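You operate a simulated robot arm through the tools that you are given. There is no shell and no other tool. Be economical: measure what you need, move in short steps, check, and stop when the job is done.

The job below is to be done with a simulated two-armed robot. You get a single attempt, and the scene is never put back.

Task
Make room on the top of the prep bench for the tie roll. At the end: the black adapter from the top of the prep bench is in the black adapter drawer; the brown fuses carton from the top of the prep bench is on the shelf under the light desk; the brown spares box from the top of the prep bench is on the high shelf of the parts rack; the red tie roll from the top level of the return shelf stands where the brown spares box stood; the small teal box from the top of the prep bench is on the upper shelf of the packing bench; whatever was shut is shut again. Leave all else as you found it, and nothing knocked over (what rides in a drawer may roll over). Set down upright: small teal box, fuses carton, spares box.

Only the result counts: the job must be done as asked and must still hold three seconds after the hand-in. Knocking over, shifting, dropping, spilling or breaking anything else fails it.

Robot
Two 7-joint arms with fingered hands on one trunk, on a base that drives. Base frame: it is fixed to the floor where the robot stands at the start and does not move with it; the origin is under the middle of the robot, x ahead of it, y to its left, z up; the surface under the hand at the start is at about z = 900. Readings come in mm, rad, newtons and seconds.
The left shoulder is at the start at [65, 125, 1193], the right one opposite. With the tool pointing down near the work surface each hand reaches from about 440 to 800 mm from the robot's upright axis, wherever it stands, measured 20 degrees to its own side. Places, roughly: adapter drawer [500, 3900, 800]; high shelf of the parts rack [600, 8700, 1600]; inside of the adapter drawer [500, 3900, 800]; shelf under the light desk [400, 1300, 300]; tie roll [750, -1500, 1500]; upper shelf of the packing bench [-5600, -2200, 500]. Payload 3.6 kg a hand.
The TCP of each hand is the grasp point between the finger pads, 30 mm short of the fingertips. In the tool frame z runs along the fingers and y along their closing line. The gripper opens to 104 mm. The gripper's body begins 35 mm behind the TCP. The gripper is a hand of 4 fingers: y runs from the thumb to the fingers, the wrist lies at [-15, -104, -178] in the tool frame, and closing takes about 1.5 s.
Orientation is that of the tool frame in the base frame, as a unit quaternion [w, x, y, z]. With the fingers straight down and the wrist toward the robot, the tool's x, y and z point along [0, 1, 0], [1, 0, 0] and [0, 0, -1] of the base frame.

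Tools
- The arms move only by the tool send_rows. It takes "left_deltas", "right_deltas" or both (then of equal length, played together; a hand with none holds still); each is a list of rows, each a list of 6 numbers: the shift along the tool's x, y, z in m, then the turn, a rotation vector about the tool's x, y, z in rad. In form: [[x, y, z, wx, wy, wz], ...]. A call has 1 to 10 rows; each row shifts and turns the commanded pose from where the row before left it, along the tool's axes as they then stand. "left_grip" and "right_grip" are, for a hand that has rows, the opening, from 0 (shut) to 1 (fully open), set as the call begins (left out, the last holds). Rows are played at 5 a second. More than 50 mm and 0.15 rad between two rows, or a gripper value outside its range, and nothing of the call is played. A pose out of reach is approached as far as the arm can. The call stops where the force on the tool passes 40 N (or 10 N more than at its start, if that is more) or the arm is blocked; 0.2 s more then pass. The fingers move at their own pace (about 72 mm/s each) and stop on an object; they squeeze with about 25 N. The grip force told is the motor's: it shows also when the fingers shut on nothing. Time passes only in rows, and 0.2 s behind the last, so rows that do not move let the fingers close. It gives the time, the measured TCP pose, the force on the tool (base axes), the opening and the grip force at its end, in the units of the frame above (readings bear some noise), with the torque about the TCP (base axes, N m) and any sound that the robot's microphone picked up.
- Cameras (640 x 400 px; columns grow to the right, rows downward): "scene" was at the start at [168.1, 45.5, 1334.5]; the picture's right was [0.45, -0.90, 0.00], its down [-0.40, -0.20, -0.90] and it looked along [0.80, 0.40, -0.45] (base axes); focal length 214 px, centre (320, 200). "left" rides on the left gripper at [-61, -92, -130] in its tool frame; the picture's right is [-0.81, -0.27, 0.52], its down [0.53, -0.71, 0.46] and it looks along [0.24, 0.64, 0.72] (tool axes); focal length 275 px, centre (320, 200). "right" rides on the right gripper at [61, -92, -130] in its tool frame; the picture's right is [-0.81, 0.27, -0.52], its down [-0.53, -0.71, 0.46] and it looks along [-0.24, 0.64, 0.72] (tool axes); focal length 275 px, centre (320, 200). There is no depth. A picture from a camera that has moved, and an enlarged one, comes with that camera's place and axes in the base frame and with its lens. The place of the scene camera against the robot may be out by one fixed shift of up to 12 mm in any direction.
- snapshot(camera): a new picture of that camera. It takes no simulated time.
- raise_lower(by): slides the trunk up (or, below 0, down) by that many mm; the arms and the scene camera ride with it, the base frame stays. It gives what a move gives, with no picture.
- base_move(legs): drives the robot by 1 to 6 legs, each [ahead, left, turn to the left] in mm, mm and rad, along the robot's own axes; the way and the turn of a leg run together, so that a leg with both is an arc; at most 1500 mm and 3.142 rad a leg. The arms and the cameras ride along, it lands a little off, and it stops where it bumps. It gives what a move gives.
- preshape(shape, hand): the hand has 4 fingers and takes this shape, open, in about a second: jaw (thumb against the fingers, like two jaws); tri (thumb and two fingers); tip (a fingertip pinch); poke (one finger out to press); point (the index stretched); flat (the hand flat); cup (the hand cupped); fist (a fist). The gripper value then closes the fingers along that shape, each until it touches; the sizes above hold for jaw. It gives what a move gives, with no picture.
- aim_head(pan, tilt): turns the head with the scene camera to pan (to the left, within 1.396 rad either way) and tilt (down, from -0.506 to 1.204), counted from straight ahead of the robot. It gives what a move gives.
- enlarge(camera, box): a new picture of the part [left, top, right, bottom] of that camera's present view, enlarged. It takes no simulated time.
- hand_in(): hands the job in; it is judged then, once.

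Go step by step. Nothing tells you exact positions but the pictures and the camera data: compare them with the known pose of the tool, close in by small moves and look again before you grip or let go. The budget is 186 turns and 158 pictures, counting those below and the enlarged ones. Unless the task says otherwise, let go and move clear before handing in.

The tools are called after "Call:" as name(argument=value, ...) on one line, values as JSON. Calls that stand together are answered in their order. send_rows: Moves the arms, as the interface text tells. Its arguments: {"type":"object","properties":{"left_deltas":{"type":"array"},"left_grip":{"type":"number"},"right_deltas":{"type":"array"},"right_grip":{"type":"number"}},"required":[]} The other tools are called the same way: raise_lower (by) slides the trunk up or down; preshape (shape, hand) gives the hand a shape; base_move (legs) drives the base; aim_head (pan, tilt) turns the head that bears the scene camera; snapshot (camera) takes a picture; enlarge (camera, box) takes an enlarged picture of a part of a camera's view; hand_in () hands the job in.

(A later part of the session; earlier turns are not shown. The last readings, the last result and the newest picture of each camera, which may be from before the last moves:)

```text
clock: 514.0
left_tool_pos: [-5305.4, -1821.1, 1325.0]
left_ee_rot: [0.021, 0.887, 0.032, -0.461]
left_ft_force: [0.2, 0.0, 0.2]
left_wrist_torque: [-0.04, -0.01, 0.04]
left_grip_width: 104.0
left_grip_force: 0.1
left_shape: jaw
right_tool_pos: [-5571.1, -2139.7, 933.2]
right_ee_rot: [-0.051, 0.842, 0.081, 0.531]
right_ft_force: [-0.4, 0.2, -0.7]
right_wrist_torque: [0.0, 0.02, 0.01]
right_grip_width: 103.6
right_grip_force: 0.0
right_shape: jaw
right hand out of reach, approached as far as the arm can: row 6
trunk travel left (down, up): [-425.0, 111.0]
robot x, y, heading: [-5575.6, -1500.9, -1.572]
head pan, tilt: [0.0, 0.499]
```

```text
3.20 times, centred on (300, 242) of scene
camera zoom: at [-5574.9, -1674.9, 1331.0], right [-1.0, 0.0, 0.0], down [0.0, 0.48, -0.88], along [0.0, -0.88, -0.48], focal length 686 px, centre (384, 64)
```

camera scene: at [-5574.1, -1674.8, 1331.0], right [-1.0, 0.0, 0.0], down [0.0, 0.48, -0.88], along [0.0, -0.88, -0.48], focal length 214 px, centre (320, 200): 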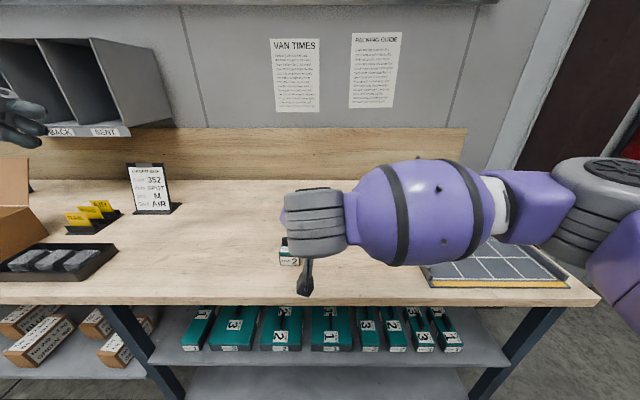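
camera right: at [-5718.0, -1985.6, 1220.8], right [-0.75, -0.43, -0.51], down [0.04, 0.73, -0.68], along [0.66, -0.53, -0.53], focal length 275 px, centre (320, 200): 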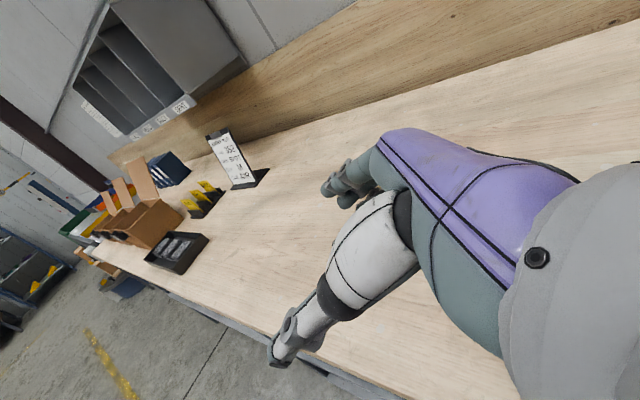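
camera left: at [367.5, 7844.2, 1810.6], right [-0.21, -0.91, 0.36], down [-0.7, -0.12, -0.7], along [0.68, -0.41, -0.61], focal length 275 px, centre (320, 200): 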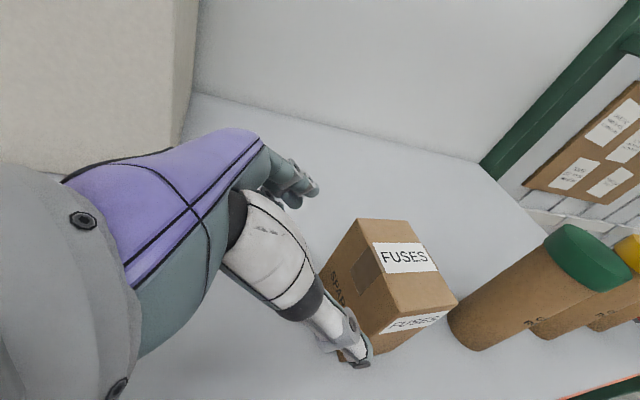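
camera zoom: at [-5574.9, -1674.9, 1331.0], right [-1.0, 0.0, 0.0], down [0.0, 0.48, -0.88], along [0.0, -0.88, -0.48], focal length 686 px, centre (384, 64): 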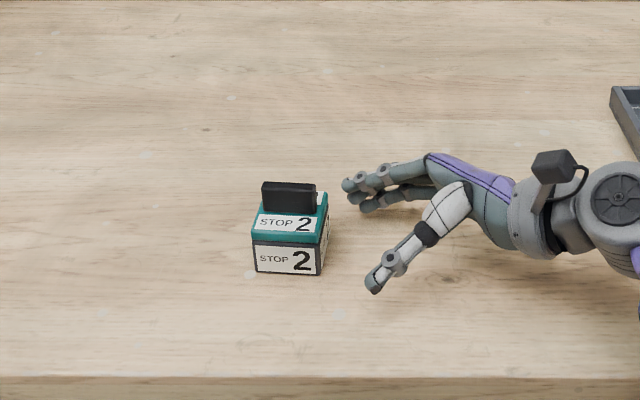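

The arm is at its low limit, so I lower the trunk 30 mm, then approach and close.

Call:
raise_lower(by=-29)

Call:
send_rows(right_deltas=[[0.0103, 0.0047, 0.0219, 0, 0, 0], [0.0103, 0.0047, 0.0219, 0, 0, 0], [0.0103, 0.0047, 0.0219, 0, 0, 0], [0, 0, 0, 0, 0, 0]])

Call:
enlarge(camera="scene", box=[200, 180, 400, 305])

```text
clock: 514.7
left_tool_pos: [-5306.7, -1818.2, 1297.6]
left_ee_rot: [0.021, 0.887, 0.031, -0.461]
left_ft_force: [1.1, 0.5, -0.4]
left_wrist_torque: [0.03, -0.01, -0.06]
left_grip_width: 103.8
left_grip_force: 0.0
left_shape: jaw
right_tool_pos: [-5570.9, -2141.0, 909.3]
right_ee_rot: [-0.048, 0.841, 0.083, 0.533]
right_ft_force: [-6.2, 4.3, 21.6]
right_wrist_torque: [-1.23, -0.38, -0.31]
right_grip_width: 104.2
right_grip_force: 0.1
right_shape: jaw
trunk travel left (down, up): [-396.0, 140.0]
robot x, y, heading: [-5576.4, -1503.8, -1.565]
head pan, tilt: [0.0, 0.499]
```

```text
clock: 515.7
left_tool_pos: [-5307.7, -1818.0, 1296.9]
left_ee_rot: [0.022, 0.886, 0.031, -0.461]
left_ft_force: [0.6, 0.5, 0.8]
left_wrist_torque: [0.02, -0.02, 0.0]
left_grip_width: 103.8
left_grip_force: 0.1
left_shape: jaw
right_tool_pos: [-5498.4, -2141.6, 905.9]
right_ee_rot: [-0.047, 0.841, 0.081, 0.533]
right_ft_force: [-7.0, 1.3, 26.3]
right_wrist_torque: [-1.79, -0.45, -0.54]
right_grip_width: 103.8
right_grip_force: 0.0
right_shape: jaw
trunk travel left (down, up): [-396.0, 140.0]
robot x, y, heading: [-5577.0, -1498.8, -1.563]
head pan, tilt: [0.0, 0.499]
```

```text
3.20 times, centred on (300, 242) of scene
camera zoom: at [-5575.8, -1681.7, 1300.0], right [-1.0, 0.0, 0.0], down [0.0, 0.48, -0.88], along [0.0, -0.88, -0.48], focal length 686 px, centre (384, 64)
```

zoom: 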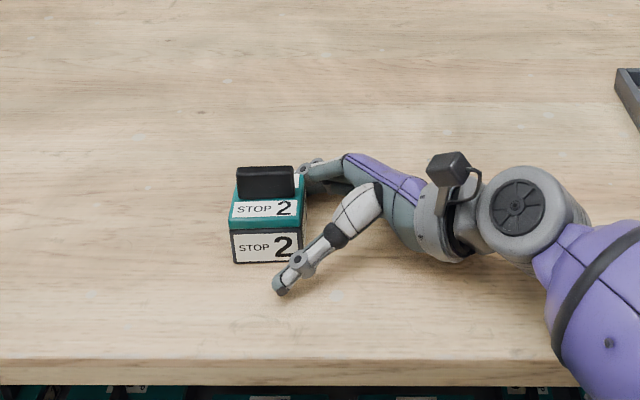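

The hand brushes the bench (26 N), so I lift 8 mm, go 15 mm deeper and close.

Call:
send_rows(right_deltas=[[0.0073, 0, -0.0034, 0, 0, 0], [0.0064, 0, 0.0136, 0, 0, 0], [0, 0, 0, 0, 0, 0]])

Call:
send_rows(right_deltas=[[0, 0, 0, 0, 0, 0], [0, 0, 0, 0, 0, 0], [0, 0, 0, 0, 0, 0], [0, 0, 0, 0, 0, 0], [0, 0, 0, 0, 0, 0], [0, 0, 0, 0, 0, 0], [0, 0, 0, 0, 0, 0], [0, 0, 0, 0, 0, 0]], right_grip=0.0)

Call:
send_rows(right_deltas=[[0.0181, 0, -0.0086, 0, 0, 0], [0.0272, 0, -0.0129, 0, 0, 0], [0, 0, 0, 0, 0, 0]])

Call:
enlarge(camera="scene", box=[200, 180, 400, 305])

```text
clock: 516.5
left_tool_pos: [-5307.9, -1817.7, 1296.1]
left_ee_rot: [0.021, 0.887, 0.032, -0.46]
left_ft_force: [-0.3, 0.0, 0.3]
left_wrist_torque: [-0.01, 0.02, -0.03]
left_grip_width: 104.1
left_grip_force: 0.1
left_shape: jaw
right_tool_pos: [-5484.3, -2138.5, 910.2]
right_ee_rot: [-0.051, 0.842, 0.081, 0.531]
right_ft_force: [-4.1, -1.2, 11.7]
right_wrist_torque: [-0.88, -0.17, -0.35]
right_grip_width: 103.7
right_grip_force: 0.0
right_shape: jaw
trunk travel left (down, up): [-396.0, 140.0]
robot x, y, heading: [-5568.3, -1505.8, -1.567]
head pan, tilt: [0.0, 0.499]
```

```text
clock: 518.3
left_tool_pos: [-5306.0, -1818.8, 1295.9]
left_ee_rot: [0.02, 0.887, 0.032, -0.46]
left_ft_force: [0.0, -0.6, 0.0]
left_wrist_torque: [0.0, 0.0, -0.02]
left_grip_width: 103.7
left_grip_force: 0.0
left_shape: jaw
right_tool_pos: [-5483.6, -2138.1, 912.1]
right_ee_rot: [-0.05, 0.842, 0.081, 0.532]
right_ft_force: [-3.0, -4.5, 10.0]
right_wrist_torque: [-0.76, -0.1, -0.28]
right_grip_width: 55.4
right_grip_force: 24.6
right_shape: jaw
trunk travel left (down, up): [-396.0, 140.0]
robot x, y, heading: [-5577.6, -1499.9, -1.568]
head pan, tilt: [0.0, 0.499]
```

```text
clock: 519.1
left_tool_pos: [-5305.5, -1820.2, 1296.3]
left_ee_rot: [0.021, 0.887, 0.033, -0.46]
left_ft_force: [0.1, -0.8, -0.8]
left_wrist_torque: [-0.01, -0.04, 0.01]
left_grip_width: 103.6
left_grip_force: 0.1
left_shape: jaw
right_tool_pos: [-5481.0, -2138.7, 962.5]
right_ee_rot: [-0.052, 0.842, 0.082, 0.531]
right_ft_force: [0.3, -0.1, -2.4]
right_wrist_torque: [0.0, 0.06, 0.0]
right_grip_width: 55.1
right_grip_force: 24.7
right_shape: jaw
trunk travel left (down, up): [-396.0, 140.0]
robot x, y, heading: [-5576.9, -1502.9, -1.565]
head pan, tilt: [0.0, 0.499]
```

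```text
3.20 times, centred on (300, 242) of scene
camera zoom: at [-5574.3, -1684.7, 1299.5], right [-1.0, 0.0, 0.0], down [0.0, 0.48, -0.88], along [0.0, -0.88, -0.48], focal length 686 px, centre (384, 64)
```

zoom: 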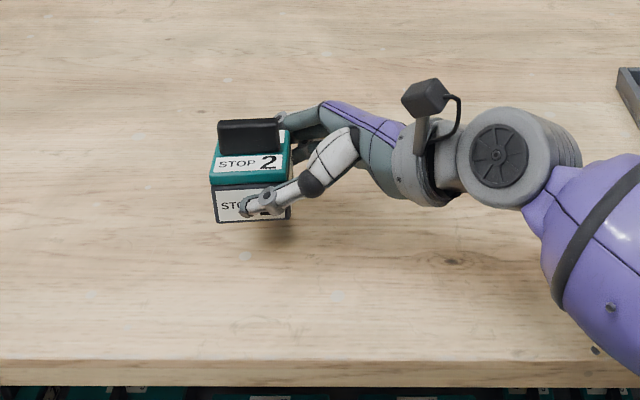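

Now it's level and held on its body. I back out, draw the hand in, and lower the trunk; then I'll slide the box over the low boxes to the free zone behind them.

Call:
base_move(legs=[[-320, 40, 0]])

Call:
send_rows(right_deltas=[[0.003, -0.0368, 0.0065, 0, 0, 0], [0.003, -0.0368, 0.0065, 0, 0, 0], [0, 0, 0, 0, 0, 0]], left_deltas=[[-0.041, 0, -0.0287, 0, 0, 0], [-0.041, 0, -0.0287, 0, 0, 0], [0, 0, 0, 0, 0, 0]])

Call:
raise_lower(by=-300)

Call:
snapshot(camera="scene")

```text
clock: 521.3
left_tool_pos: [-5266.3, -1501.4, 1295.5]
left_ee_rot: [0.022, 0.886, 0.035, -0.462]
left_ft_force: [0.8, -0.1, -0.3]
left_wrist_torque: [-0.02, 0.02, 0.03]
left_grip_width: 104.1
left_grip_force: 0.2
left_shape: jaw
right_tool_pos: [-5437.6, -1821.2, 963.1]
right_ee_rot: [-0.054, 0.842, 0.083, 0.531]
right_ft_force: [0.6, 0.4, -1.6]
right_wrist_torque: [0.0, 0.04, 0.0]
right_grip_width: 55.2
right_grip_force: 24.9
right_shape: jaw
trunk travel left (down, up): [-396.0, 140.0]
robot x, y, heading: [-5538.0, -1183.0, -1.559]
head pan, tilt: [0.0, 0.499]
```

```text
clock: 522.1
left_tool_pos: [-5266.9, -1499.7, 1396.3]
left_ee_rot: [0.022, 0.886, 0.035, -0.462]
left_ft_force: [-0.4, 0.2, -0.4]
left_wrist_torque: [-0.01, -0.01, 0.01]
left_grip_width: 104.1
left_grip_force: 0.1
left_shape: jaw
right_tool_pos: [-5438.2, -1745.2, 965.6]
right_ee_rot: [-0.053, 0.842, 0.084, 0.531]
right_ft_force: [0.4, 0.8, -2.7]
right_wrist_torque: [0.01, 0.03, -0.01]
right_grip_width: 55.1
right_grip_force: 24.9
right_shape: jaw
trunk travel left (down, up): [-396.0, 140.0]
robot x, y, heading: [-5535.8, -1185.1, -1.561]
head pan, tilt: [0.0, 0.499]
```

```text
clock: 525.1
left_tool_pos: [-5266.0, -1500.0, 1095.7]
left_ee_rot: [0.021, 0.887, 0.036, -0.461]
left_ft_force: [-0.5, -0.7, 0.9]
left_wrist_torque: [-0.01, -0.02, 0.02]
left_grip_width: 103.9
left_grip_force: 0.1
left_shape: jaw
right_tool_pos: [-5439.3, -1746.2, 663.6]
right_ee_rot: [-0.054, 0.842, 0.083, 0.531]
right_ft_force: [0.2, -0.2, -1.8]
right_wrist_torque: [-0.02, -0.03, -0.01]
right_grip_width: 55.1
right_grip_force: 25.3
right_shape: jaw
trunk travel left (down, up): [-96.0, 440.0]
robot x, y, heading: [-5533.7, -1183.7, -1.559]
head pan, tilt: [0.0, 0.499]
```

```text
14 pictures are left
camera scene: at [-5533.9, -1454.9, 982.9], right [-1.0, -0.01, 0.0], down [-0.01, 0.48, -0.88], along [0.01, -0.88, -0.48], focal length 214 px, centre (320, 200)
```

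scene: 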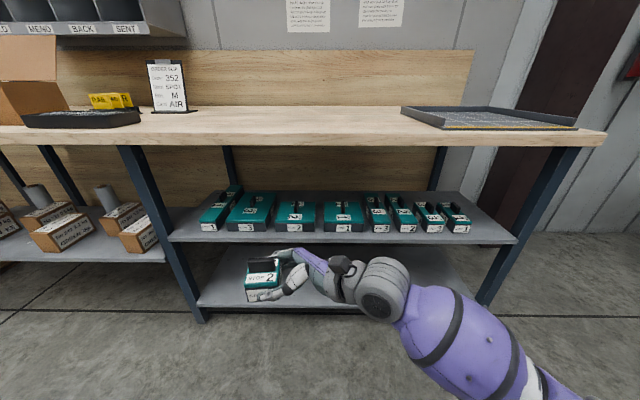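

The path is clear: hand below the bench top (832) and box above the low boxes. I drive in until the box is over the free zone behind them.

Call:
base_move(legs=[[588, 0, 0]])

Call:
snapshot(camera="scene")

```text
clock: 528.4
left_tool_pos: [-5260.7, -2083.7, 1095.0]
left_ee_rot: [0.021, 0.886, 0.034, -0.461]
left_ft_force: [0.1, 0.0, 0.5]
left_wrist_torque: [0.02, -0.02, -0.03]
left_grip_width: 104.2
left_grip_force: 0.0
left_shape: jaw
right_tool_pos: [-5436.2, -2330.2, 663.1]
right_ee_rot: [-0.053, 0.842, 0.083, 0.53]
right_ft_force: [0.0, 0.2, -1.7]
right_wrist_torque: [0.04, 0.06, -0.01]
right_grip_width: 55.1
right_grip_force: 24.2
right_shape: jaw
trunk travel left (down, up): [-96.0, 440.0]
robot x, y, heading: [-5531.6, -1766.6, -1.565]
head pan, tilt: [0.0, 0.499]
```

```text
13 pictures are left
camera scene: at [-5529.0, -2038.3, 982.8], right [-1.0, -0.01, 0.0], down [0.0, 0.48, -0.88], along [0.01, -0.88, -0.48], focal length 214 px, centre (320, 200)
```

scene: 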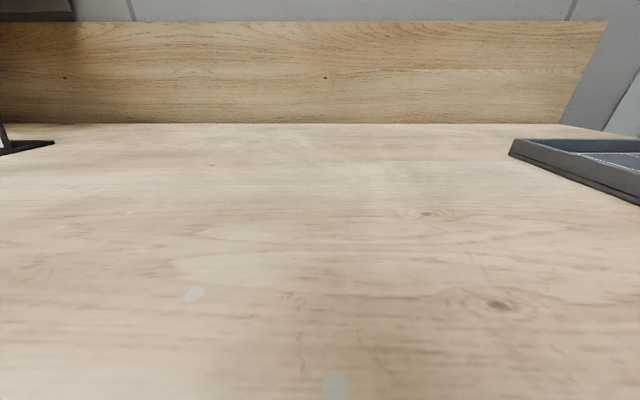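

The head sees only the bench top; I use the hand camera once.

Call:
snapshot(camera="right")

```text
12 pictures are left
camera right: at [-5541.8, -2257.9, 774.4], right [-0.75, -0.43, -0.51], down [0.04, 0.74, -0.68], along [0.66, -0.53, -0.53], focal length 275 px, centre (320, 200)
```

right: 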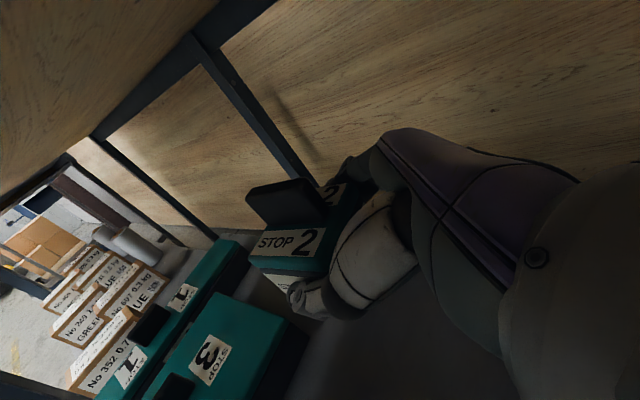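

The spot is clear, with ~50 mm to the big box on the left. I lower most of the way, then gently to contact.

Call:
send_rows(right_deltas=[[-0.0261, 0, 0.0124, 0, 0, 0], [-0.0261, 0, 0.0124, 0, 0, 0], [-0.0261, 0, 0.0124, 0, 0, 0], [-0.0261, 0, 0.0124, 0, 0, 0], [0, 0, 0, 0, 0, 0]])

Call:
send_rows(right_deltas=[[-0.0045, 0, 0.0022, 0, 0, 0], [-0.0036, 0, 0.0017, 0, 0, 0], [0, 0, 0, 0, 0, 0]])

Call:
send_rows(right_deltas=[[-0.0027, 0, 0.0013, 0, 0, 0], [0, 0, 0, 0, 0, 0]])

```text
clock: 529.8
left_tool_pos: [-5255.9, -2072.6, 1095.9]
left_ee_rot: [0.026, 0.885, 0.032, -0.463]
left_ft_force: [-0.1, 0.0, -0.8]
left_wrist_torque: [0.01, -0.03, 0.03]
left_grip_width: 104.0
left_grip_force: 0.0
left_shape: jaw
right_tool_pos: [-5430.1, -2360.1, 626.3]
right_ee_rot: [0.02, 0.835, 0.126, 0.536]
right_ft_force: [-1.2, -0.7, -2.2]
right_wrist_torque: [0.05, -0.02, 0.0]
right_grip_width: 55.1
right_grip_force: 25.3
right_shape: jaw
trunk travel left (down, up): [-96.0, 440.0]
robot x, y, heading: [-5529.2, -1766.7, -1.566]
head pan, tilt: [0.0, 0.499]
stopped in row 5 (right hand): the arm was blocked; the commanded pose is now the measured one
```

```text
clock: 530.6
left_tool_pos: [-5255.0, -2072.4, 1097.2]
left_ee_rot: [0.025, 0.885, 0.032, -0.463]
left_ft_force: [0.0, 0.5, 0.8]
left_wrist_torque: [-0.01, 0.02, 0.03]
left_grip_width: 103.7
left_grip_force: 0.0
left_shape: jaw
right_tool_pos: [-5428.3, -2362.0, 622.8]
right_ee_rot: [0.022, 0.835, 0.129, 0.535]
right_ft_force: [-0.2, 0.2, -2.0]
right_wrist_torque: [-0.02, 0.03, 0.0]
right_grip_width: 55.0
right_grip_force: 24.8
right_shape: jaw
trunk travel left (down, up): [-96.0, 440.0]
robot x, y, heading: [-5528.2, -1764.9, -1.559]
head pan, tilt: [0.0, 0.499]
```

```text
clock: 531.4
left_tool_pos: [-5256.4, -2077.3, 1096.7]
left_ee_rot: [0.024, 0.886, 0.033, -0.462]
left_ft_force: [0.3, -0.6, 0.5]
left_wrist_torque: [0.0, 0.02, 0.03]
left_grip_width: 104.2
left_grip_force: 0.0
left_shape: jaw
right_tool_pos: [-5428.6, -2368.4, 628.2]
right_ee_rot: [0.031, 0.831, 0.135, 0.539]
right_ft_force: [1.0, 0.9, -1.8]
right_wrist_torque: [0.01, 0.05, 0.0]
right_grip_width: 55.1
right_grip_force: 25.4
right_shape: jaw
trunk travel left (down, up): [-96.0, 440.0]
robot x, y, heading: [-5529.5, -1767.8, -1.563]
head pan, tilt: [0.0, 0.499]
stopped in row 2 (right hand): the arm was blocked; the commanded pose is now the measured one
```

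The arm seems to catch the bench edge as it bends down. Lowering the trunk frees it instead; I do that, step back 33 mm and restore the hand's level.

Call:
raise_lower(by=-50)

Call:
base_move(legs=[[-33, 0, 0]])

Call:
send_rows(right_deltas=[[0, 0, 0, 0, 0, 0.107], [0, 0, 0, 0, 0, 0.107], [0, 0, 0, 0, 0, 0]])

```text
clock: 532.4
left_tool_pos: [-5245.8, -2062.9, 1047.3]
left_ee_rot: [0.029, 0.883, 0.027, -0.469]
left_ft_force: [-0.2, 0.4, -0.4]
left_wrist_torque: [0.01, 0.0, -0.01]
left_grip_width: 103.8
left_grip_force: 0.0
left_shape: jaw
right_tool_pos: [-5444.2, -2400.5, 647.9]
right_ee_rot: [0.105, 0.841, 0.161, 0.506]
right_ft_force: [-0.2, -0.9, -2.6]
right_wrist_torque: [0.01, 0.03, 0.01]
right_grip_width: 55.1
right_grip_force: 25.0
right_shape: jaw
trunk travel left (down, up): [-47.0, 489.0]
robot x, y, heading: [-5527.0, -1764.3, -1.567]
head pan, tilt: [0.0, 0.499]
stopped: the arm was blocked; the commanded pose is now the measured one
```

```text
clock: 533.3
left_tool_pos: [-5249.5, -2038.6, 1047.9]
left_ee_rot: [0.026, 0.884, 0.03, -0.466]
left_ft_force: [0.3, -0.3, 1.0]
left_wrist_torque: [0.02, 0.0, 0.0]
left_grip_width: 103.7
left_grip_force: 0.1
left_shape: jaw
right_tool_pos: [-5441.7, -2373.0, 654.6]
right_ee_rot: [0.108, 0.836, 0.168, 0.51]
right_ft_force: [0.1, 0.4, -2.1]
right_wrist_torque: [0.02, 0.01, 0.0]
right_grip_width: 55.2
right_grip_force: 25.2
right_shape: jaw
trunk travel left (down, up): [-47.0, 489.0]
robot x, y, heading: [-5530.3, -1730.9, -1.562]
head pan, tilt: [0.0, 0.499]
```

```text
clock: 534.3
left_tool_pos: [-5253.4, -2038.3, 1047.1]
left_ee_rot: [0.026, 0.884, 0.03, -0.466]
left_ft_force: [0.6, -0.8, 0.6]
left_wrist_torque: [0.01, -0.04, -0.02]
left_grip_width: 104.0
left_grip_force: 0.0
left_shape: jaw
right_tool_pos: [-5475.1, -2393.9, 674.8]
right_ee_rot: [0.09, 0.86, 0.075, 0.497]
right_ft_force: [-0.8, 0.2, -1.7]
right_wrist_torque: [0.02, 0.03, 0.01]
right_grip_width: 55.2
right_grip_force: 25.3
right_shape: jaw
trunk travel left (down, up): [-47.0, 489.0]
robot x, y, heading: [-5530.4, -1729.1, -1.568]
head pan, tilt: [0.0, 0.499]
stopped in row 3 (right hand): the arm was blocked; the commanded pose is now the measured one
```

Something blocks the arm from below. I spend one picture looking down at the elbow.

Call:
aim_head(pan=-0.35, tilt=1.1)

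Call:
snapshot(camera="scene")

```text
clock: 535.3
left_tool_pos: [-5255.1, -2038.7, 1049.3]
left_ee_rot: [0.026, 0.884, 0.03, -0.465]
left_ft_force: [-0.6, -1.2, -0.2]
left_wrist_torque: [0.02, -0.02, -0.02]
left_grip_width: 103.9
left_grip_force: 0.0
left_shape: jaw
right_tool_pos: [-5473.3, -2394.1, 676.2]
right_ee_rot: [0.089, 0.859, 0.076, 0.498]
right_ft_force: [0.3, -0.5, -2.2]
right_wrist_torque: [0.02, 0.06, 0.03]
right_grip_width: 54.9
right_grip_force: 25.0
right_shape: jaw
trunk travel left (down, up): [-47.0, 489.0]
robot x, y, heading: [-5530.7, -1729.3, -1.568]
head pan, tilt: [-0.351, 1.1]
```

```text
11 pictures are left
camera scene: at [-5546.0, -1978.0, 887.8], right [-0.94, 0.34, 0.0], down [0.3, 0.83, -0.47], along [-0.16, -0.44, -0.89], focal length 214 px, centre (320, 200)
```

scene: 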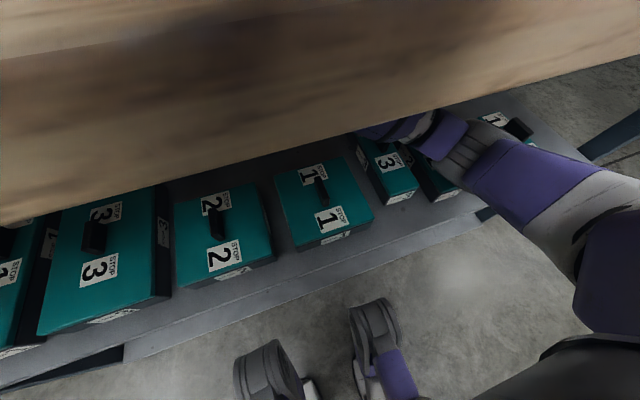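

The elbow rests over the thin boxes at the right. I lift the trunk 14 mm to unload it and back straight out.

Call:
raise_lower(by=14)

Call:
base_move(legs=[[-480, 0, 0]])

Call:
aim_head(pan=0.0, tilt=0.55)

Call:
snapshot(camera="scene")

```text
clock: 535.9
left_tool_pos: [-5262.9, -2049.2, 1059.8]
left_ee_rot: [0.02, 0.886, 0.033, -0.461]
left_ft_force: [-0.7, -0.8, -0.2]
left_wrist_torque: [0.01, 0.01, 0.0]
left_grip_width: 104.0
left_grip_force: 0.0
left_shape: jaw
right_tool_pos: [-5472.6, -2395.6, 672.5]
right_ee_rot: [0.074, 0.857, 0.072, 0.505]
right_ft_force: [-0.2, -0.2, -2.2]
right_wrist_torque: [0.02, 0.04, 0.02]
right_grip_width: 55.0
right_grip_force: 25.0
right_shape: jaw
trunk travel left (down, up): [-61.0, 475.0]
robot x, y, heading: [-5532.4, -1732.1, -1.569]
head pan, tilt: [-0.351, 1.1]
```

```text
clock: 538.7
left_tool_pos: [-5263.7, -1573.4, 1061.5]
left_ee_rot: [0.022, 0.886, 0.035, -0.461]
left_ft_force: [0.4, 0.0, 0.6]
left_wrist_torque: [-0.01, 0.01, 0.01]
left_grip_width: 103.7
left_grip_force: 0.0
left_shape: jaw
right_tool_pos: [-5474.0, -1921.6, 676.2]
right_ee_rot: [0.075, 0.857, 0.074, 0.505]
right_ft_force: [-0.7, 0.2, -2.0]
right_wrist_torque: [0.05, -0.01, 0.0]
right_grip_width: 55.2
right_grip_force: 24.8
right_shape: jaw
trunk travel left (down, up): [-61.0, 475.0]
robot x, y, heading: [-5535.4, -1256.1, -1.56]
head pan, tilt: [-0.351, 1.1]
```

```text
clock: 539.7
left_tool_pos: [-5262.7, -1571.9, 1061.7]
left_ee_rot: [0.023, 0.886, 0.035, -0.461]
left_ft_force: [-0.5, -0.2, 0.0]
left_wrist_torque: [-0.02, 0.0, 0.0]
left_grip_width: 103.9
left_grip_force: 0.1
left_shape: jaw
right_tool_pos: [-5473.3, -1922.2, 676.0]
right_ee_rot: [0.075, 0.857, 0.074, 0.505]
right_ft_force: [0.7, -0.2, -1.9]
right_wrist_torque: [-0.01, 0.03, -0.01]
right_grip_width: 54.9
right_grip_force: 24.9
right_shape: jaw
trunk travel left (down, up): [-61.0, 475.0]
robot x, y, heading: [-5531.0, -1258.1, -1.559]
head pan, tilt: [0.0, 0.55]
```

```text
10 pictures are left
camera scene: at [-5531.7, -1539.2, 941.2], right [-1.0, -0.01, 0.0], down [-0.01, 0.52, -0.85], along [0.01, -0.85, -0.52], focal length 214 px, centre (320, 200)
```

scene: 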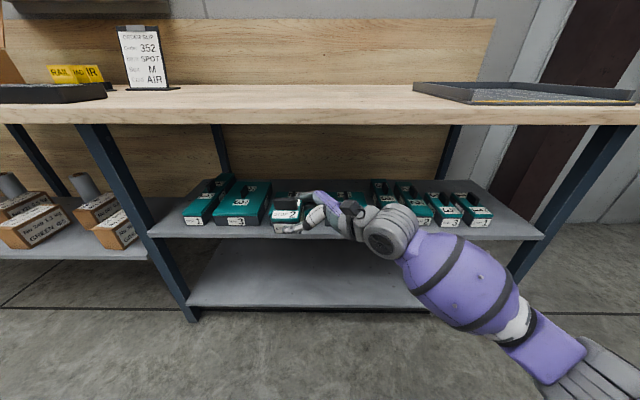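

The boxes look in place. I'll instead try to turn the hand so it points straight forward (wrist on its left), keeping the elbow outside the shelf. I level it and rotate it in free air.

Call:
send_rows(right_deltas=[[0, 0, 0, 0, 0, 0.1165], [0, 0, 0, 0, 0.055, 0.1165], [0, 0, 0, -0.124, 0, 0.059], [0, 0, 0, -0.124, 0, 0.059], [0, 0, 0, -0.124, 0, 0.059], [0, 0, 0, -0.124, 0, 0.059], [0, 0, 0, -0.124, 0, 0.059], [0, 0, 0, -0.124, 0, 0.059], [0, 0, 0, -0.124, 0, 0.059], [0, 0, 0, 0, 0, 0]])

Call:
send_rows(right_deltas=[[0, 0, 0, -0.124, 0, 0.059], [0, 0, 0, -0.124, 0, 0.059], [0, 0, 0, -0.124, 0, 0.059], [0, 0, 0, -0.124, 0, 0.059], [0, 0, 0, 0, 0, 0]])

```text
clock: 541.9
left_tool_pos: [-5263.8, -1573.0, 1060.2]
left_ee_rot: [0.022, 0.886, 0.036, -0.461]
left_ft_force: [0.6, -0.1, 0.5]
left_wrist_torque: [0.01, -0.02, 0.0]
left_grip_width: 103.9
left_grip_force: 0.0
left_shape: jaw
right_tool_pos: [-5474.0, -1922.5, 676.7]
right_ee_rot: [0.087, 0.834, -0.138, 0.527]
right_ft_force: [0.3, -0.2, -2.3]
right_wrist_torque: [0.03, 0.02, -0.02]
right_grip_width: 54.9
right_grip_force: 25.4
right_shape: jaw
right hand out of reach, approached as far as the arm can: row 5, 6, 7, 8, 9
trunk travel left (down, up): [-61.0, 475.0]
robot x, y, heading: [-5532.5, -1258.6, -1.557]
head pan, tilt: [0.0, 0.55]
```

```text
clock: 543.1
left_tool_pos: [-5264.0, -1573.1, 1061.3]
left_ee_rot: [0.023, 0.886, 0.035, -0.462]
left_ft_force: [-0.1, -0.2, -0.3]
left_wrist_torque: [0.01, 0.0, 0.0]
left_grip_width: 104.0
left_grip_force: 0.0
left_shape: jaw
right_tool_pos: [-5508.4, -1921.6, 699.1]
right_ee_rot: [0.113, 0.83, -0.188, 0.513]
right_ft_force: [0.3, 0.4, -1.5]
right_wrist_torque: [0.02, 0.08, 0.0]
right_grip_width: 55.0
right_grip_force: 25.5
right_shape: jaw
right hand out of reach, approached as far as the arm can: row 1, 2, 3, 4
trunk travel left (down, up): [-61.0, 475.0]
robot x, y, heading: [-5533.5, -1259.3, -1.558]
head pan, tilt: [0.0, 0.55]
```

The rotation stops at ~25°; perhaps from being stretched. I draw the hand closer to the body and try rotating further.

Call:
send_rows(right_deltas=[[-0.008, -0.036, -0.015, 0, 0, 0], [-0.008, -0.036, -0.015, 0, 0, 0], [-0.008, -0.036, -0.015, 0, 0, 0], [-0.008, -0.036, -0.015, 0, 0, 0], [0, 0, 0, -0.124, 0, 0.059], [0, 0, 0, -0.124, 0, 0.059], [0, 0, 0, -0.124, 0, 0.059], [0, 0, 0, 0, 0, 0]])

```text
clock: 544.9
left_tool_pos: [-5264.1, -1572.7, 1061.9]
left_ee_rot: [0.023, 0.886, 0.035, -0.461]
left_ft_force: [0.4, 0.4, 1.0]
left_wrist_torque: [0.02, 0.04, -0.01]
left_grip_width: 104.1
left_grip_force: 0.1
left_shape: jaw
right_tool_pos: [-5582.5, -1882.5, 692.2]
right_ee_rot: [0.129, 0.824, -0.214, 0.508]
right_ft_force: [-0.5, 0.4, -1.0]
right_wrist_torque: [0.01, 0.02, 0.0]
right_grip_width: 54.9
right_grip_force: 25.4
right_shape: jaw
right hand out of reach, approached as far as the arm can: row 1, 2, 3, 4, 5, 6, 7
trunk travel left (down, up): [-61.0, 475.0]
robot x, y, heading: [-5536.0, -1255.8, -1.56]
head pan, tilt: [0.0, 0.55]
```

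Yaw stays limited at ~28°, but that already moves the wrist and elbow further out. I'll use this with the arm stretched and a higher shoulder: first lower the hand relative to the shoulder in free air, then raise the trunk.

Call:
send_rows(right_deltas=[[-0.0335, 0.0124, 0.0245, 0, 0, 0], [-0.0335, 0.0124, 0.0245, 0, 0, 0], [-0.0335, 0.0124, 0.0245, 0, 0, 0], [-0.0335, 0.0124, 0.0245, 0, 0, 0], [-0.0335, 0.0124, 0.0245, 0, 0, 0], [0, 0, 0, 0, 0, 0]])

Call:
raise_lower(by=150)

```text
clock: 546.3
left_tool_pos: [-5262.7, -1572.6, 1062.0]
left_ee_rot: [0.023, 0.886, 0.035, -0.461]
left_ft_force: [-0.7, -0.5, -0.3]
left_wrist_torque: [0.02, 0.06, 0.01]
left_grip_width: 104.0
left_grip_force: 0.0
left_shape: jaw
right_tool_pos: [-5605.8, -1948.1, 485.4]
right_ee_rot: [0.129, 0.824, -0.214, 0.509]
right_ft_force: [0.3, -0.2, -2.0]
right_wrist_torque: [0.05, 0.01, -0.02]
right_grip_width: 54.8
right_grip_force: 25.6
right_shape: jaw
right hand out of reach, approached as far as the arm can: row 1
trunk travel left (down, up): [-61.0, 475.0]
robot x, y, heading: [-5533.0, -1258.3, -1.562]
head pan, tilt: [0.0, 0.55]
```

```text
clock: 548.0
left_tool_pos: [-5263.8, -1572.6, 1211.2]
left_ee_rot: [0.022, 0.886, 0.035, -0.461]
left_ft_force: [-0.2, 0.4, -0.6]
left_wrist_torque: [0.01, 0.0, -0.03]
left_grip_width: 103.8
left_grip_force: 0.1
left_shape: jaw
right_tool_pos: [-5601.9, -1947.4, 632.9]
right_ee_rot: [0.129, 0.824, -0.214, 0.509]
right_ft_force: [0.1, -0.4, -3.4]
right_wrist_torque: [0.04, 0.0, 0.0]
right_grip_width: 54.9
right_grip_force: 25.6
right_shape: jaw
trunk travel left (down, up): [-211.0, 325.0]
robot x, y, heading: [-5534.7, -1259.8, -1.553]
head pan, tilt: [0.0, 0.55]
```

Good posture: TCP at 633 with the shoulder 346 above it. I shift left 172 mm, then drive in.

Call:
base_move(legs=[[0, 172, -0.015]])

Call:
base_move(legs=[[345, 0, 0]])

Call:
snapshot(camera="right")

```text
clock: 550.2
left_tool_pos: [-5092.6, -1575.0, 1211.7]
left_ee_rot: [0.019, 0.886, 0.03, -0.462]
left_ft_force: [-0.7, 0.3, 0.3]
left_wrist_torque: [0.0, 0.01, 0.0]
left_grip_width: 104.1
left_grip_force: 0.0
left_shape: jaw
right_tool_pos: [-5433.3, -1945.1, 633.2]
right_ee_rot: [0.132, 0.822, -0.219, 0.508]
right_ft_force: [0.1, -0.1, -1.6]
right_wrist_torque: [0.05, 0.02, 0.02]
right_grip_width: 55.1
right_grip_force: 24.9
right_shape: jaw
trunk travel left (down, up): [-211.0, 325.0]
robot x, y, heading: [-5356.5, -1256.9, -1.577]
head pan, tilt: [0.0, 0.55]
```

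```text
clock: 552.5
left_tool_pos: [-5091.9, -1925.3, 1210.3]
left_ee_rot: [0.02, 0.886, 0.031, -0.461]
left_ft_force: [-0.2, -0.7, -0.7]
left_wrist_torque: [-0.01, -0.01, -0.03]
left_grip_width: 104.0
left_grip_force: 0.0
left_shape: jaw
right_tool_pos: [-5434.3, -2295.2, 632.8]
right_ee_rot: [0.132, 0.822, -0.219, 0.508]
right_ft_force: [0.7, -0.4, -2.0]
right_wrist_torque: [0.05, 0.03, 0.02]
right_grip_width: 54.5
right_grip_force: 24.8
right_shape: jaw
trunk travel left (down, up): [-211.0, 325.0]
robot x, y, heading: [-5361.4, -1606.2, -1.571]
head pan, tilt: [0.0, 0.55]
```

```text
9 pictures are left
camera right: at [-5465.2, -2172.7, 746.7], right [-0.85, 0.17, -0.49], down [0.5, 0.54, -0.68], along [0.15, -0.82, -0.55], focal length 275 px, centre (320, 200)
```

right: 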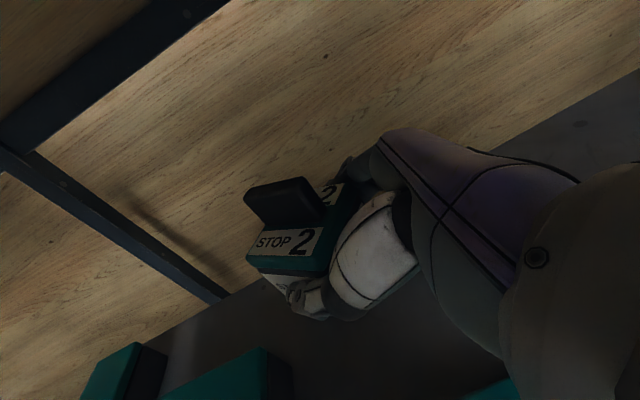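

The zone is free. I move 15 mm deeper and lower by the trunk.

Call:
base_move(legs=[[16, 0, 0]])

Call:
raise_lower(by=-80)

Call:
raise_lower(by=-12)

```text
clock: 553.2
left_tool_pos: [-5091.6, -1940.9, 1211.7]
left_ee_rot: [0.02, 0.887, 0.03, -0.461]
left_ft_force: [0.9, -0.5, -1.5]
left_wrist_torque: [0.01, 0.0, -0.04]
left_grip_width: 103.7
left_grip_force: 0.1
left_shape: jaw
right_tool_pos: [-5434.8, -2310.5, 633.5]
right_ee_rot: [0.131, 0.823, -0.219, 0.508]
right_ft_force: [0.3, 0.4, -2.3]
right_wrist_torque: [0.04, 0.03, 0.0]
right_grip_width: 54.9
right_grip_force: 25.2
right_shape: jaw
trunk travel left (down, up): [-211.0, 325.0]
robot x, y, heading: [-5360.9, -1621.4, -1.573]
head pan, tilt: [0.0, 0.55]
```

```text
clock: 554.4
left_tool_pos: [-5091.1, -1932.8, 1134.7]
left_ee_rot: [0.024, 0.886, 0.028, -0.462]
left_ft_force: [0.1, 0.2, -0.2]
left_wrist_torque: [0.02, -0.03, 0.01]
left_grip_width: 104.0
left_grip_force: 0.0
left_shape: jaw
right_tool_pos: [-5434.6, -2312.7, 571.9]
right_ee_rot: [0.145, 0.821, -0.212, 0.511]
right_ft_force: [0.6, -0.2, -2.0]
right_wrist_torque: [0.0, -0.01, -0.01]
right_grip_width: 54.9
right_grip_force: 24.9
right_shape: jaw
trunk travel left (down, up): [-131.0, 405.0]
robot x, y, heading: [-5360.4, -1622.0, -1.568]
head pan, tilt: [0.0, 0.55]
```

```text
clock: 555.0
left_tool_pos: [-5088.6, -1924.2, 1123.5]
left_ee_rot: [0.027, 0.886, 0.026, -0.463]
left_ft_force: [0.1, -0.7, 0.6]
left_wrist_torque: [0.01, 0.01, 0.01]
left_grip_width: 103.8
left_grip_force: 0.1
left_shape: jaw
right_tool_pos: [-5435.6, -2312.2, 579.7]
right_ee_rot: [0.159, 0.816, -0.204, 0.517]
right_ft_force: [0.3, 0.3, -2.2]
right_wrist_torque: [0.04, 0.03, -0.01]
right_grip_width: 54.7
right_grip_force: 24.9
right_shape: jaw
trunk travel left (down, up): [-119.0, 417.0]
robot x, y, heading: [-5354.7, -1623.1, -1.572]
head pan, tilt: [0.0, 0.55]
```

The forearm meets the low boxes again at TCP ≈ 572 (box 40 mm above the shelf). I raise 20 mm to unload it, and will lower the box the rest by pitching the hand about its wrist.

Call:
raise_lower(by=20)

Call:
send_rows(right_deltas=[[-0.0178, 0, 0.0006, 0, -0.1, 0], [-0.0178, 0, 0.0006, 0, -0.1, 0], [0, 0, 0, 0, 0, 0]])

```text
clock: 555.7
left_tool_pos: [-5091.0, -1940.4, 1137.0]
left_ee_rot: [0.021, 0.886, 0.031, -0.462]
left_ft_force: [0.3, -0.5, 0.6]
left_wrist_torque: [0.01, 0.03, 0.0]
left_grip_width: 103.9
left_grip_force: 0.0
left_shape: jaw
right_tool_pos: [-5429.5, -2313.9, 567.5]
right_ee_rot: [0.138, 0.82, -0.213, 0.514]
right_ft_force: [-0.9, -1.5, 6.4]
right_wrist_torque: [0.87, 0.6, 0.28]
right_grip_width: 54.6
right_grip_force: 24.8
right_shape: jaw
trunk travel left (down, up): [-138.0, 398.0]
robot x, y, heading: [-5358.5, -1626.6, -1.574]
head pan, tilt: [0.0, 0.55]
stopped: the force on the tool passed its limit at 48 N (the readings are from after the stop); the commanded pose is now the measured one
```

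```text
clock: 556.1
left_tool_pos: [-5090.2, -1940.2, 1138.7]
left_ee_rot: [0.021, 0.886, 0.033, -0.461]
left_ft_force: [-0.8, -1.0, 0.3]
left_wrist_torque: [-0.02, -0.02, 0.0]
left_grip_width: 104.1
left_grip_force: 0.0
left_shape: jaw
right_tool_pos: [-5430.9, -2314.3, 559.3]
right_ee_rot: [0.132, 0.841, -0.214, 0.479]
right_ft_force: [4.1, 2.7, 8.2]
right_wrist_torque: [1.01, 0.73, -0.52]
right_grip_width: 54.7
right_grip_force: 24.9
right_shape: jaw
trunk travel left (down, up): [-138.0, 398.0]
robot x, y, heading: [-5360.5, -1626.5, -1.563]
head pan, tilt: [0.0, 0.55]
stopped in row 2 (right hand): the force on the tool passed its limit at 44 N (the readings are from after the stop); the commanded pose is now the measured one
```

The hand's back presses a box near the wrist. I lift 10 mm and pitch the hand about the wrist so only the box goes down.

Call:
raise_lower(by=12)

Call:
send_rows(right_deltas=[[-0.0169, 0, 0.0006, 0, -0.095, 0], [-0.0169, 0, 0.0006, 0, -0.095, 0], [0, 0, 0, 0, 0, 0]])

```text
clock: 556.7
left_tool_pos: [-5090.3, -1942.2, 1150.3]
left_ee_rot: [0.022, 0.887, 0.032, -0.461]
left_ft_force: [0.0, -0.5, 0.8]
left_wrist_torque: [0.0, -0.01, -0.02]
left_grip_width: 104.2
left_grip_force: 0.2
left_shape: jaw
right_tool_pos: [-5432.7, -2314.3, 569.5]
right_ee_rot: [0.13, 0.842, -0.215, 0.478]
right_ft_force: [-0.2, -0.6, -1.4]
right_wrist_torque: [0.05, 0.01, 0.0]
right_grip_width: 54.7
right_grip_force: 24.9
right_shape: jaw
trunk travel left (down, up): [-150.0, 386.0]
robot x, y, heading: [-5355.8, -1623.2, -1.569]
head pan, tilt: [0.0, 0.55]
```

```text
clock: 557.5
left_tool_pos: [-5089.9, -1938.3, 1150.6]
left_ee_rot: [0.023, 0.886, 0.032, -0.462]
left_ft_force: [0.0, 0.4, 0.2]
left_wrist_torque: [-0.04, 0.01, 0.0]
left_grip_width: 103.7
left_grip_force: 0.0
left_shape: jaw
right_tool_pos: [-5444.4, -2308.6, 554.5]
right_ee_rot: [0.131, 0.874, -0.219, 0.414]
right_ft_force: [6.6, -3.6, 28.8]
right_wrist_torque: [-1.27, 0.04, 0.25]
right_grip_width: 55.2
right_grip_force: 25.3
right_shape: jaw
right hand out of reach, approached as far as the arm can: row 2
trunk travel left (down, up): [-150.0, 386.0]
robot x, y, heading: [-5359.4, -1626.2, -1.569]
head pan, tilt: [0.0, 0.55]
```

The box now rests on something at its far side with ~29 N; this is the shelf. I release partly and withdraw along the fingers, then check with one picture.

Call:
send_rows(right_deltas=[[0.002, 0, -0.001, 0, 0, 0], [0, 0, 0, 0, 0, 0], [0, 0, 0, 0, 0, 0], [0, 0, 0, 0, 0, 0], [0, 0, 0, 0, 0, 0], [0, 0, 0, 0, 0, 0]], right_grip=0.8)

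Call:
snapshot(camera="right")

```text
clock: 558.9
left_tool_pos: [-5088.6, -1937.9, 1152.0]
left_ee_rot: [0.023, 0.886, 0.032, -0.462]
left_ft_force: [0.2, 0.2, 0.5]
left_wrist_torque: [0.0, -0.01, -0.03]
left_grip_width: 104.1
left_grip_force: 0.1
left_shape: jaw
right_tool_pos: [-5445.6, -2306.7, 550.9]
right_ee_rot: [0.131, 0.874, -0.221, 0.412]
right_ft_force: [9.5, 3.4, 30.2]
right_wrist_torque: [-1.07, 0.11, 0.4]
right_grip_width: 83.2
right_grip_force: 0.1
right_shape: jaw
trunk travel left (down, up): [-150.0, 386.0]
robot x, y, heading: [-5356.7, -1623.6, -1.563]
head pan, tilt: [0.0, 0.55]
```

```text
8 pictures are left
camera right: at [-5452.5, -2192.3, 676.7], right [-0.93, 0.2, -0.29], down [0.35, 0.58, -0.73], along [0.03, -0.79, -0.61], focal length 275 px, centre (320, 200)
```

right: 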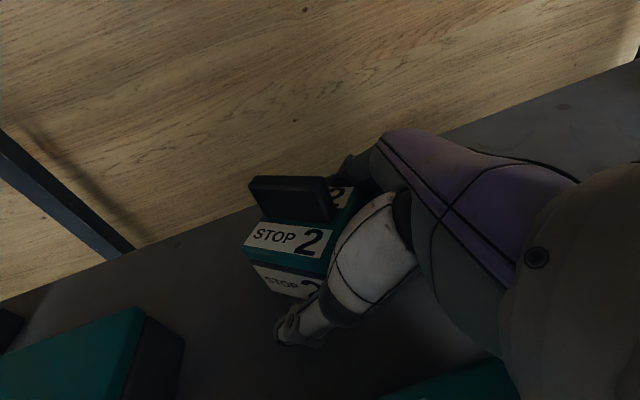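

The box stands upright on the shelf behind the others. I lift the hand straight up by the trunk and back out.

Call:
raise_lower(by=102)

Call:
base_move(legs=[[-550, 0, 0]])

Call:
aim_head(pan=0.0, tilt=0.6)

Call:
enlarge(camera="scene", box=[120, 120, 520, 370])

```text
clock: 560.3
left_tool_pos: [-5090.5, -1941.3, 1252.5]
left_ee_rot: [0.02, 0.886, 0.033, -0.461]
left_ft_force: [-0.7, 0.4, 0.8]
left_wrist_torque: [0.02, 0.02, -0.02]
left_grip_width: 103.9
left_grip_force: 0.1
left_shape: jaw
right_tool_pos: [-5446.7, -2313.3, 709.6]
right_ee_rot: [0.167, 0.868, -0.202, 0.421]
right_ft_force: [-1.0, 4.6, -9.8]
right_wrist_torque: [-2.09, -0.16, 0.03]
right_grip_width: 83.1
right_grip_force: 0.1
right_shape: jaw
trunk travel left (down, up): [-252.0, 284.0]
robot x, y, heading: [-5361.7, -1623.9, -1.565]
head pan, tilt: [0.0, 0.55]
```

```text
clock: 563.4
left_tool_pos: [-5091.7, -1395.2, 1252.6]
left_ee_rot: [0.022, 0.887, 0.032, -0.461]
left_ft_force: [-0.2, 0.2, 0.3]
left_wrist_torque: [-0.02, -0.01, 0.06]
left_grip_width: 103.9
left_grip_force: 0.1
left_shape: jaw
right_tool_pos: [-5447.3, -1769.5, 711.0]
right_ee_rot: [0.169, 0.868, -0.202, 0.421]
right_ft_force: [-0.1, 0.7, 0.9]
right_wrist_torque: [-0.01, -0.01, 0.01]
right_grip_width: 83.3
right_grip_force: 0.1
right_shape: jaw
trunk travel left (down, up): [-252.0, 284.0]
robot x, y, heading: [-5360.2, -1079.1, -1.567]
head pan, tilt: [0.0, 0.55]
```

```text
clock: 564.0
left_tool_pos: [-5091.4, -1396.8, 1252.6]
left_ee_rot: [0.021, 0.886, 0.032, -0.462]
left_ft_force: [-0.5, -0.7, -0.7]
left_wrist_torque: [0.0, 0.02, 0.01]
left_grip_width: 104.0
left_grip_force: 0.2
left_shape: jaw
right_tool_pos: [-5448.1, -1770.1, 710.5]
right_ee_rot: [0.167, 0.868, -0.202, 0.422]
right_ft_force: [-0.3, -0.9, 0.6]
right_wrist_torque: [-0.03, 0.0, 0.04]
right_grip_width: 83.1
right_grip_force: 0.1
right_shape: jaw
trunk travel left (down, up): [-252.0, 284.0]
robot x, y, heading: [-5360.6, -1082.0, -1.566]
head pan, tilt: [0.0, 0.6]
```

```text
1.60 times, centred on (320, 245) of scene
camera zoom: at [-5360.1, -1292.9, 1148.6], right [-1.0, 0.0, 0.0], down [0.0, 0.56, -0.83], along [0.0, -0.83, -0.56], focal length 343 px, centre (320, 128)
```

zoom: 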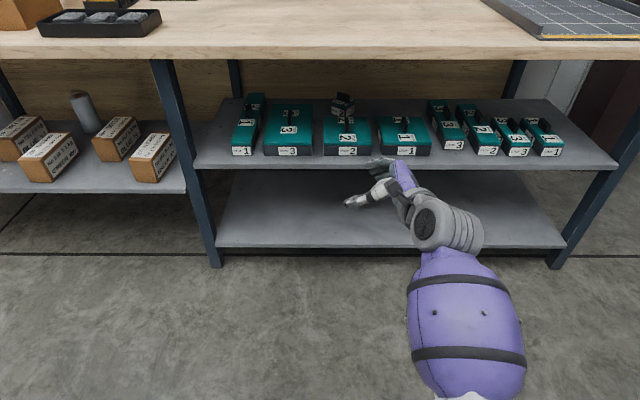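

The teal box stands on the shelf and the others look undisturbed. Now the tie roll: I raise the trunk, retract the right hand, and drive back toward the return shelf.

Call:
raise_lower(by=200)

Call:
send_rows(right_deltas=[[0.004, -0.029, -0.025, 0, 0, 0], [0.004, -0.029, -0.025, 0, 0, 0], [0.004, -0.029, -0.025, 0, 0, 0], [0.004, -0.029, -0.025, 0, 0, 0], [0.004, -0.029, -0.025, 0, 0, 0], [0.004, -0.029, -0.025, 0, 0, 0], [0, 0, 0, 0, 0, 0]])

Call:
base_move(legs=[[0, 0, 1.566], [1250, 0, 0], [1250, 0, 0], [1250, 0, 0], [1150, 0, 0]])

Call:
aim_head(pan=-0.35, tilt=0.05)

Call:
snapshot(camera="scene")

```text
clock: 566.2
left_tool_pos: [-5093.0, -1396.6, 1452.8]
left_ee_rot: [0.021, 0.887, 0.032, -0.46]
left_ft_force: [0.6, 0.5, -0.3]
left_wrist_torque: [0.0, 0.01, -0.01]
left_grip_width: 104.0
left_grip_force: 0.2
left_shape: jaw
right_tool_pos: [-5449.0, -1770.4, 910.5]
right_ee_rot: [0.167, 0.868, -0.202, 0.422]
right_ft_force: [-0.2, -0.6, 0.0]
right_wrist_torque: [-0.04, -0.01, -0.05]
right_grip_width: 83.2
right_grip_force: 0.1
right_shape: jaw
trunk travel left (down, up): [-452.0, 84.0]
robot x, y, heading: [-5356.5, -1080.8, -1.566]
head pan, tilt: [0.0, 0.6]
```

```text
clock: 567.5
left_tool_pos: [-5091.8, -1395.6, 1453.1]
left_ee_rot: [0.021, 0.886, 0.032, -0.462]
left_ft_force: [0.2, 0.6, 0.5]
left_wrist_torque: [-0.03, 0.0, 0.0]
left_grip_width: 103.6
left_grip_force: 0.0
left_shape: jaw
right_tool_pos: [-5463.1, -1620.6, 1057.7]
right_ee_rot: [0.255, 0.846, -0.159, 0.44]
right_ft_force: [0.5, 0.7, 0.8]
right_wrist_torque: [-0.03, -0.01, -0.02]
right_grip_width: 83.1
right_grip_force: 0.1
right_shape: jaw
right hand out of reach, approached as far as the arm can: row 1, 2, 3, 5
trunk travel left (down, up): [-452.0, 84.0]
robot x, y, heading: [-5360.4, -1080.2, -1.565]
head pan, tilt: [0.0, 0.6]
stopped in row 6 (right hand): the arm was blocked; the commanded pose is now the measured one
```

```text
clock: 595.0
left_tool_pos: [-97.5, -872.4, 1452.5]
left_ee_rot: [0.337, 0.613, 0.641, -0.316]
left_ft_force: [0.2, -0.1, -0.1]
left_wrist_torque: [0.0, 0.01, 0.01]
left_grip_width: 103.7
left_grip_force: 0.0
left_shape: jaw
right_tool_pos: [116.4, -1251.1, 1057.1]
right_ee_rot: [-0.125, 0.717, 0.476, 0.494]
right_ft_force: [-0.3, 0.4, -0.5]
right_wrist_torque: [0.01, 0.01, 0.01]
right_grip_width: 82.9
right_grip_force: 0.0
right_shape: jaw
trunk travel left (down, up): [-452.0, 84.0]
robot x, y, heading: [-420.5, -1135.8, -0.028]
head pan, tilt: [0.0, 0.6]
```

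```text
clock: 596.0
left_tool_pos: [-96.5, -873.4, 1452.6]
left_ee_rot: [0.337, 0.614, 0.641, -0.315]
left_ft_force: [0.2, 0.2, 0.7]
left_wrist_torque: [0.0, 0.0, 0.01]
left_grip_width: 103.8
left_grip_force: 0.0
left_shape: jaw
right_tool_pos: [117.9, -1251.3, 1058.4]
right_ee_rot: [-0.125, 0.716, 0.477, 0.494]
right_ft_force: [0.1, -0.1, -0.2]
right_wrist_torque: [-0.01, 0.01, 0.02]
right_grip_width: 83.2
right_grip_force: 0.1
right_shape: jaw
trunk travel left (down, up): [-452.0, 84.0]
robot x, y, heading: [-423.1, -1131.7, -0.029]
head pan, tilt: [-0.351, 0.051]
```

```text
6 pictures are left
camera scene: at [-262.8, -1162.7, 1403.9], right [-0.37, -0.93, 0.0], down [-0.05, 0.02, -1.0], along [0.93, -0.37, -0.05], focal length 214 px, centre (320, 200)
```

scene: 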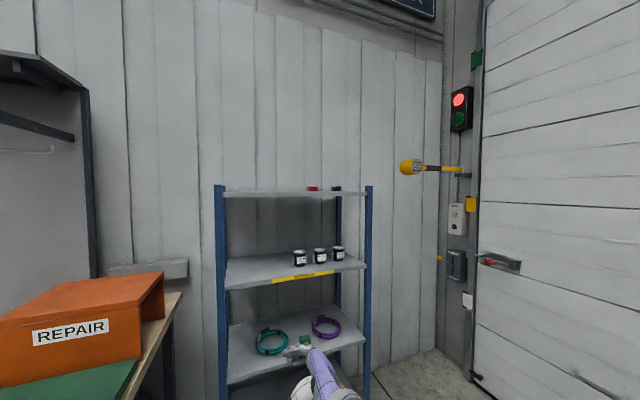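

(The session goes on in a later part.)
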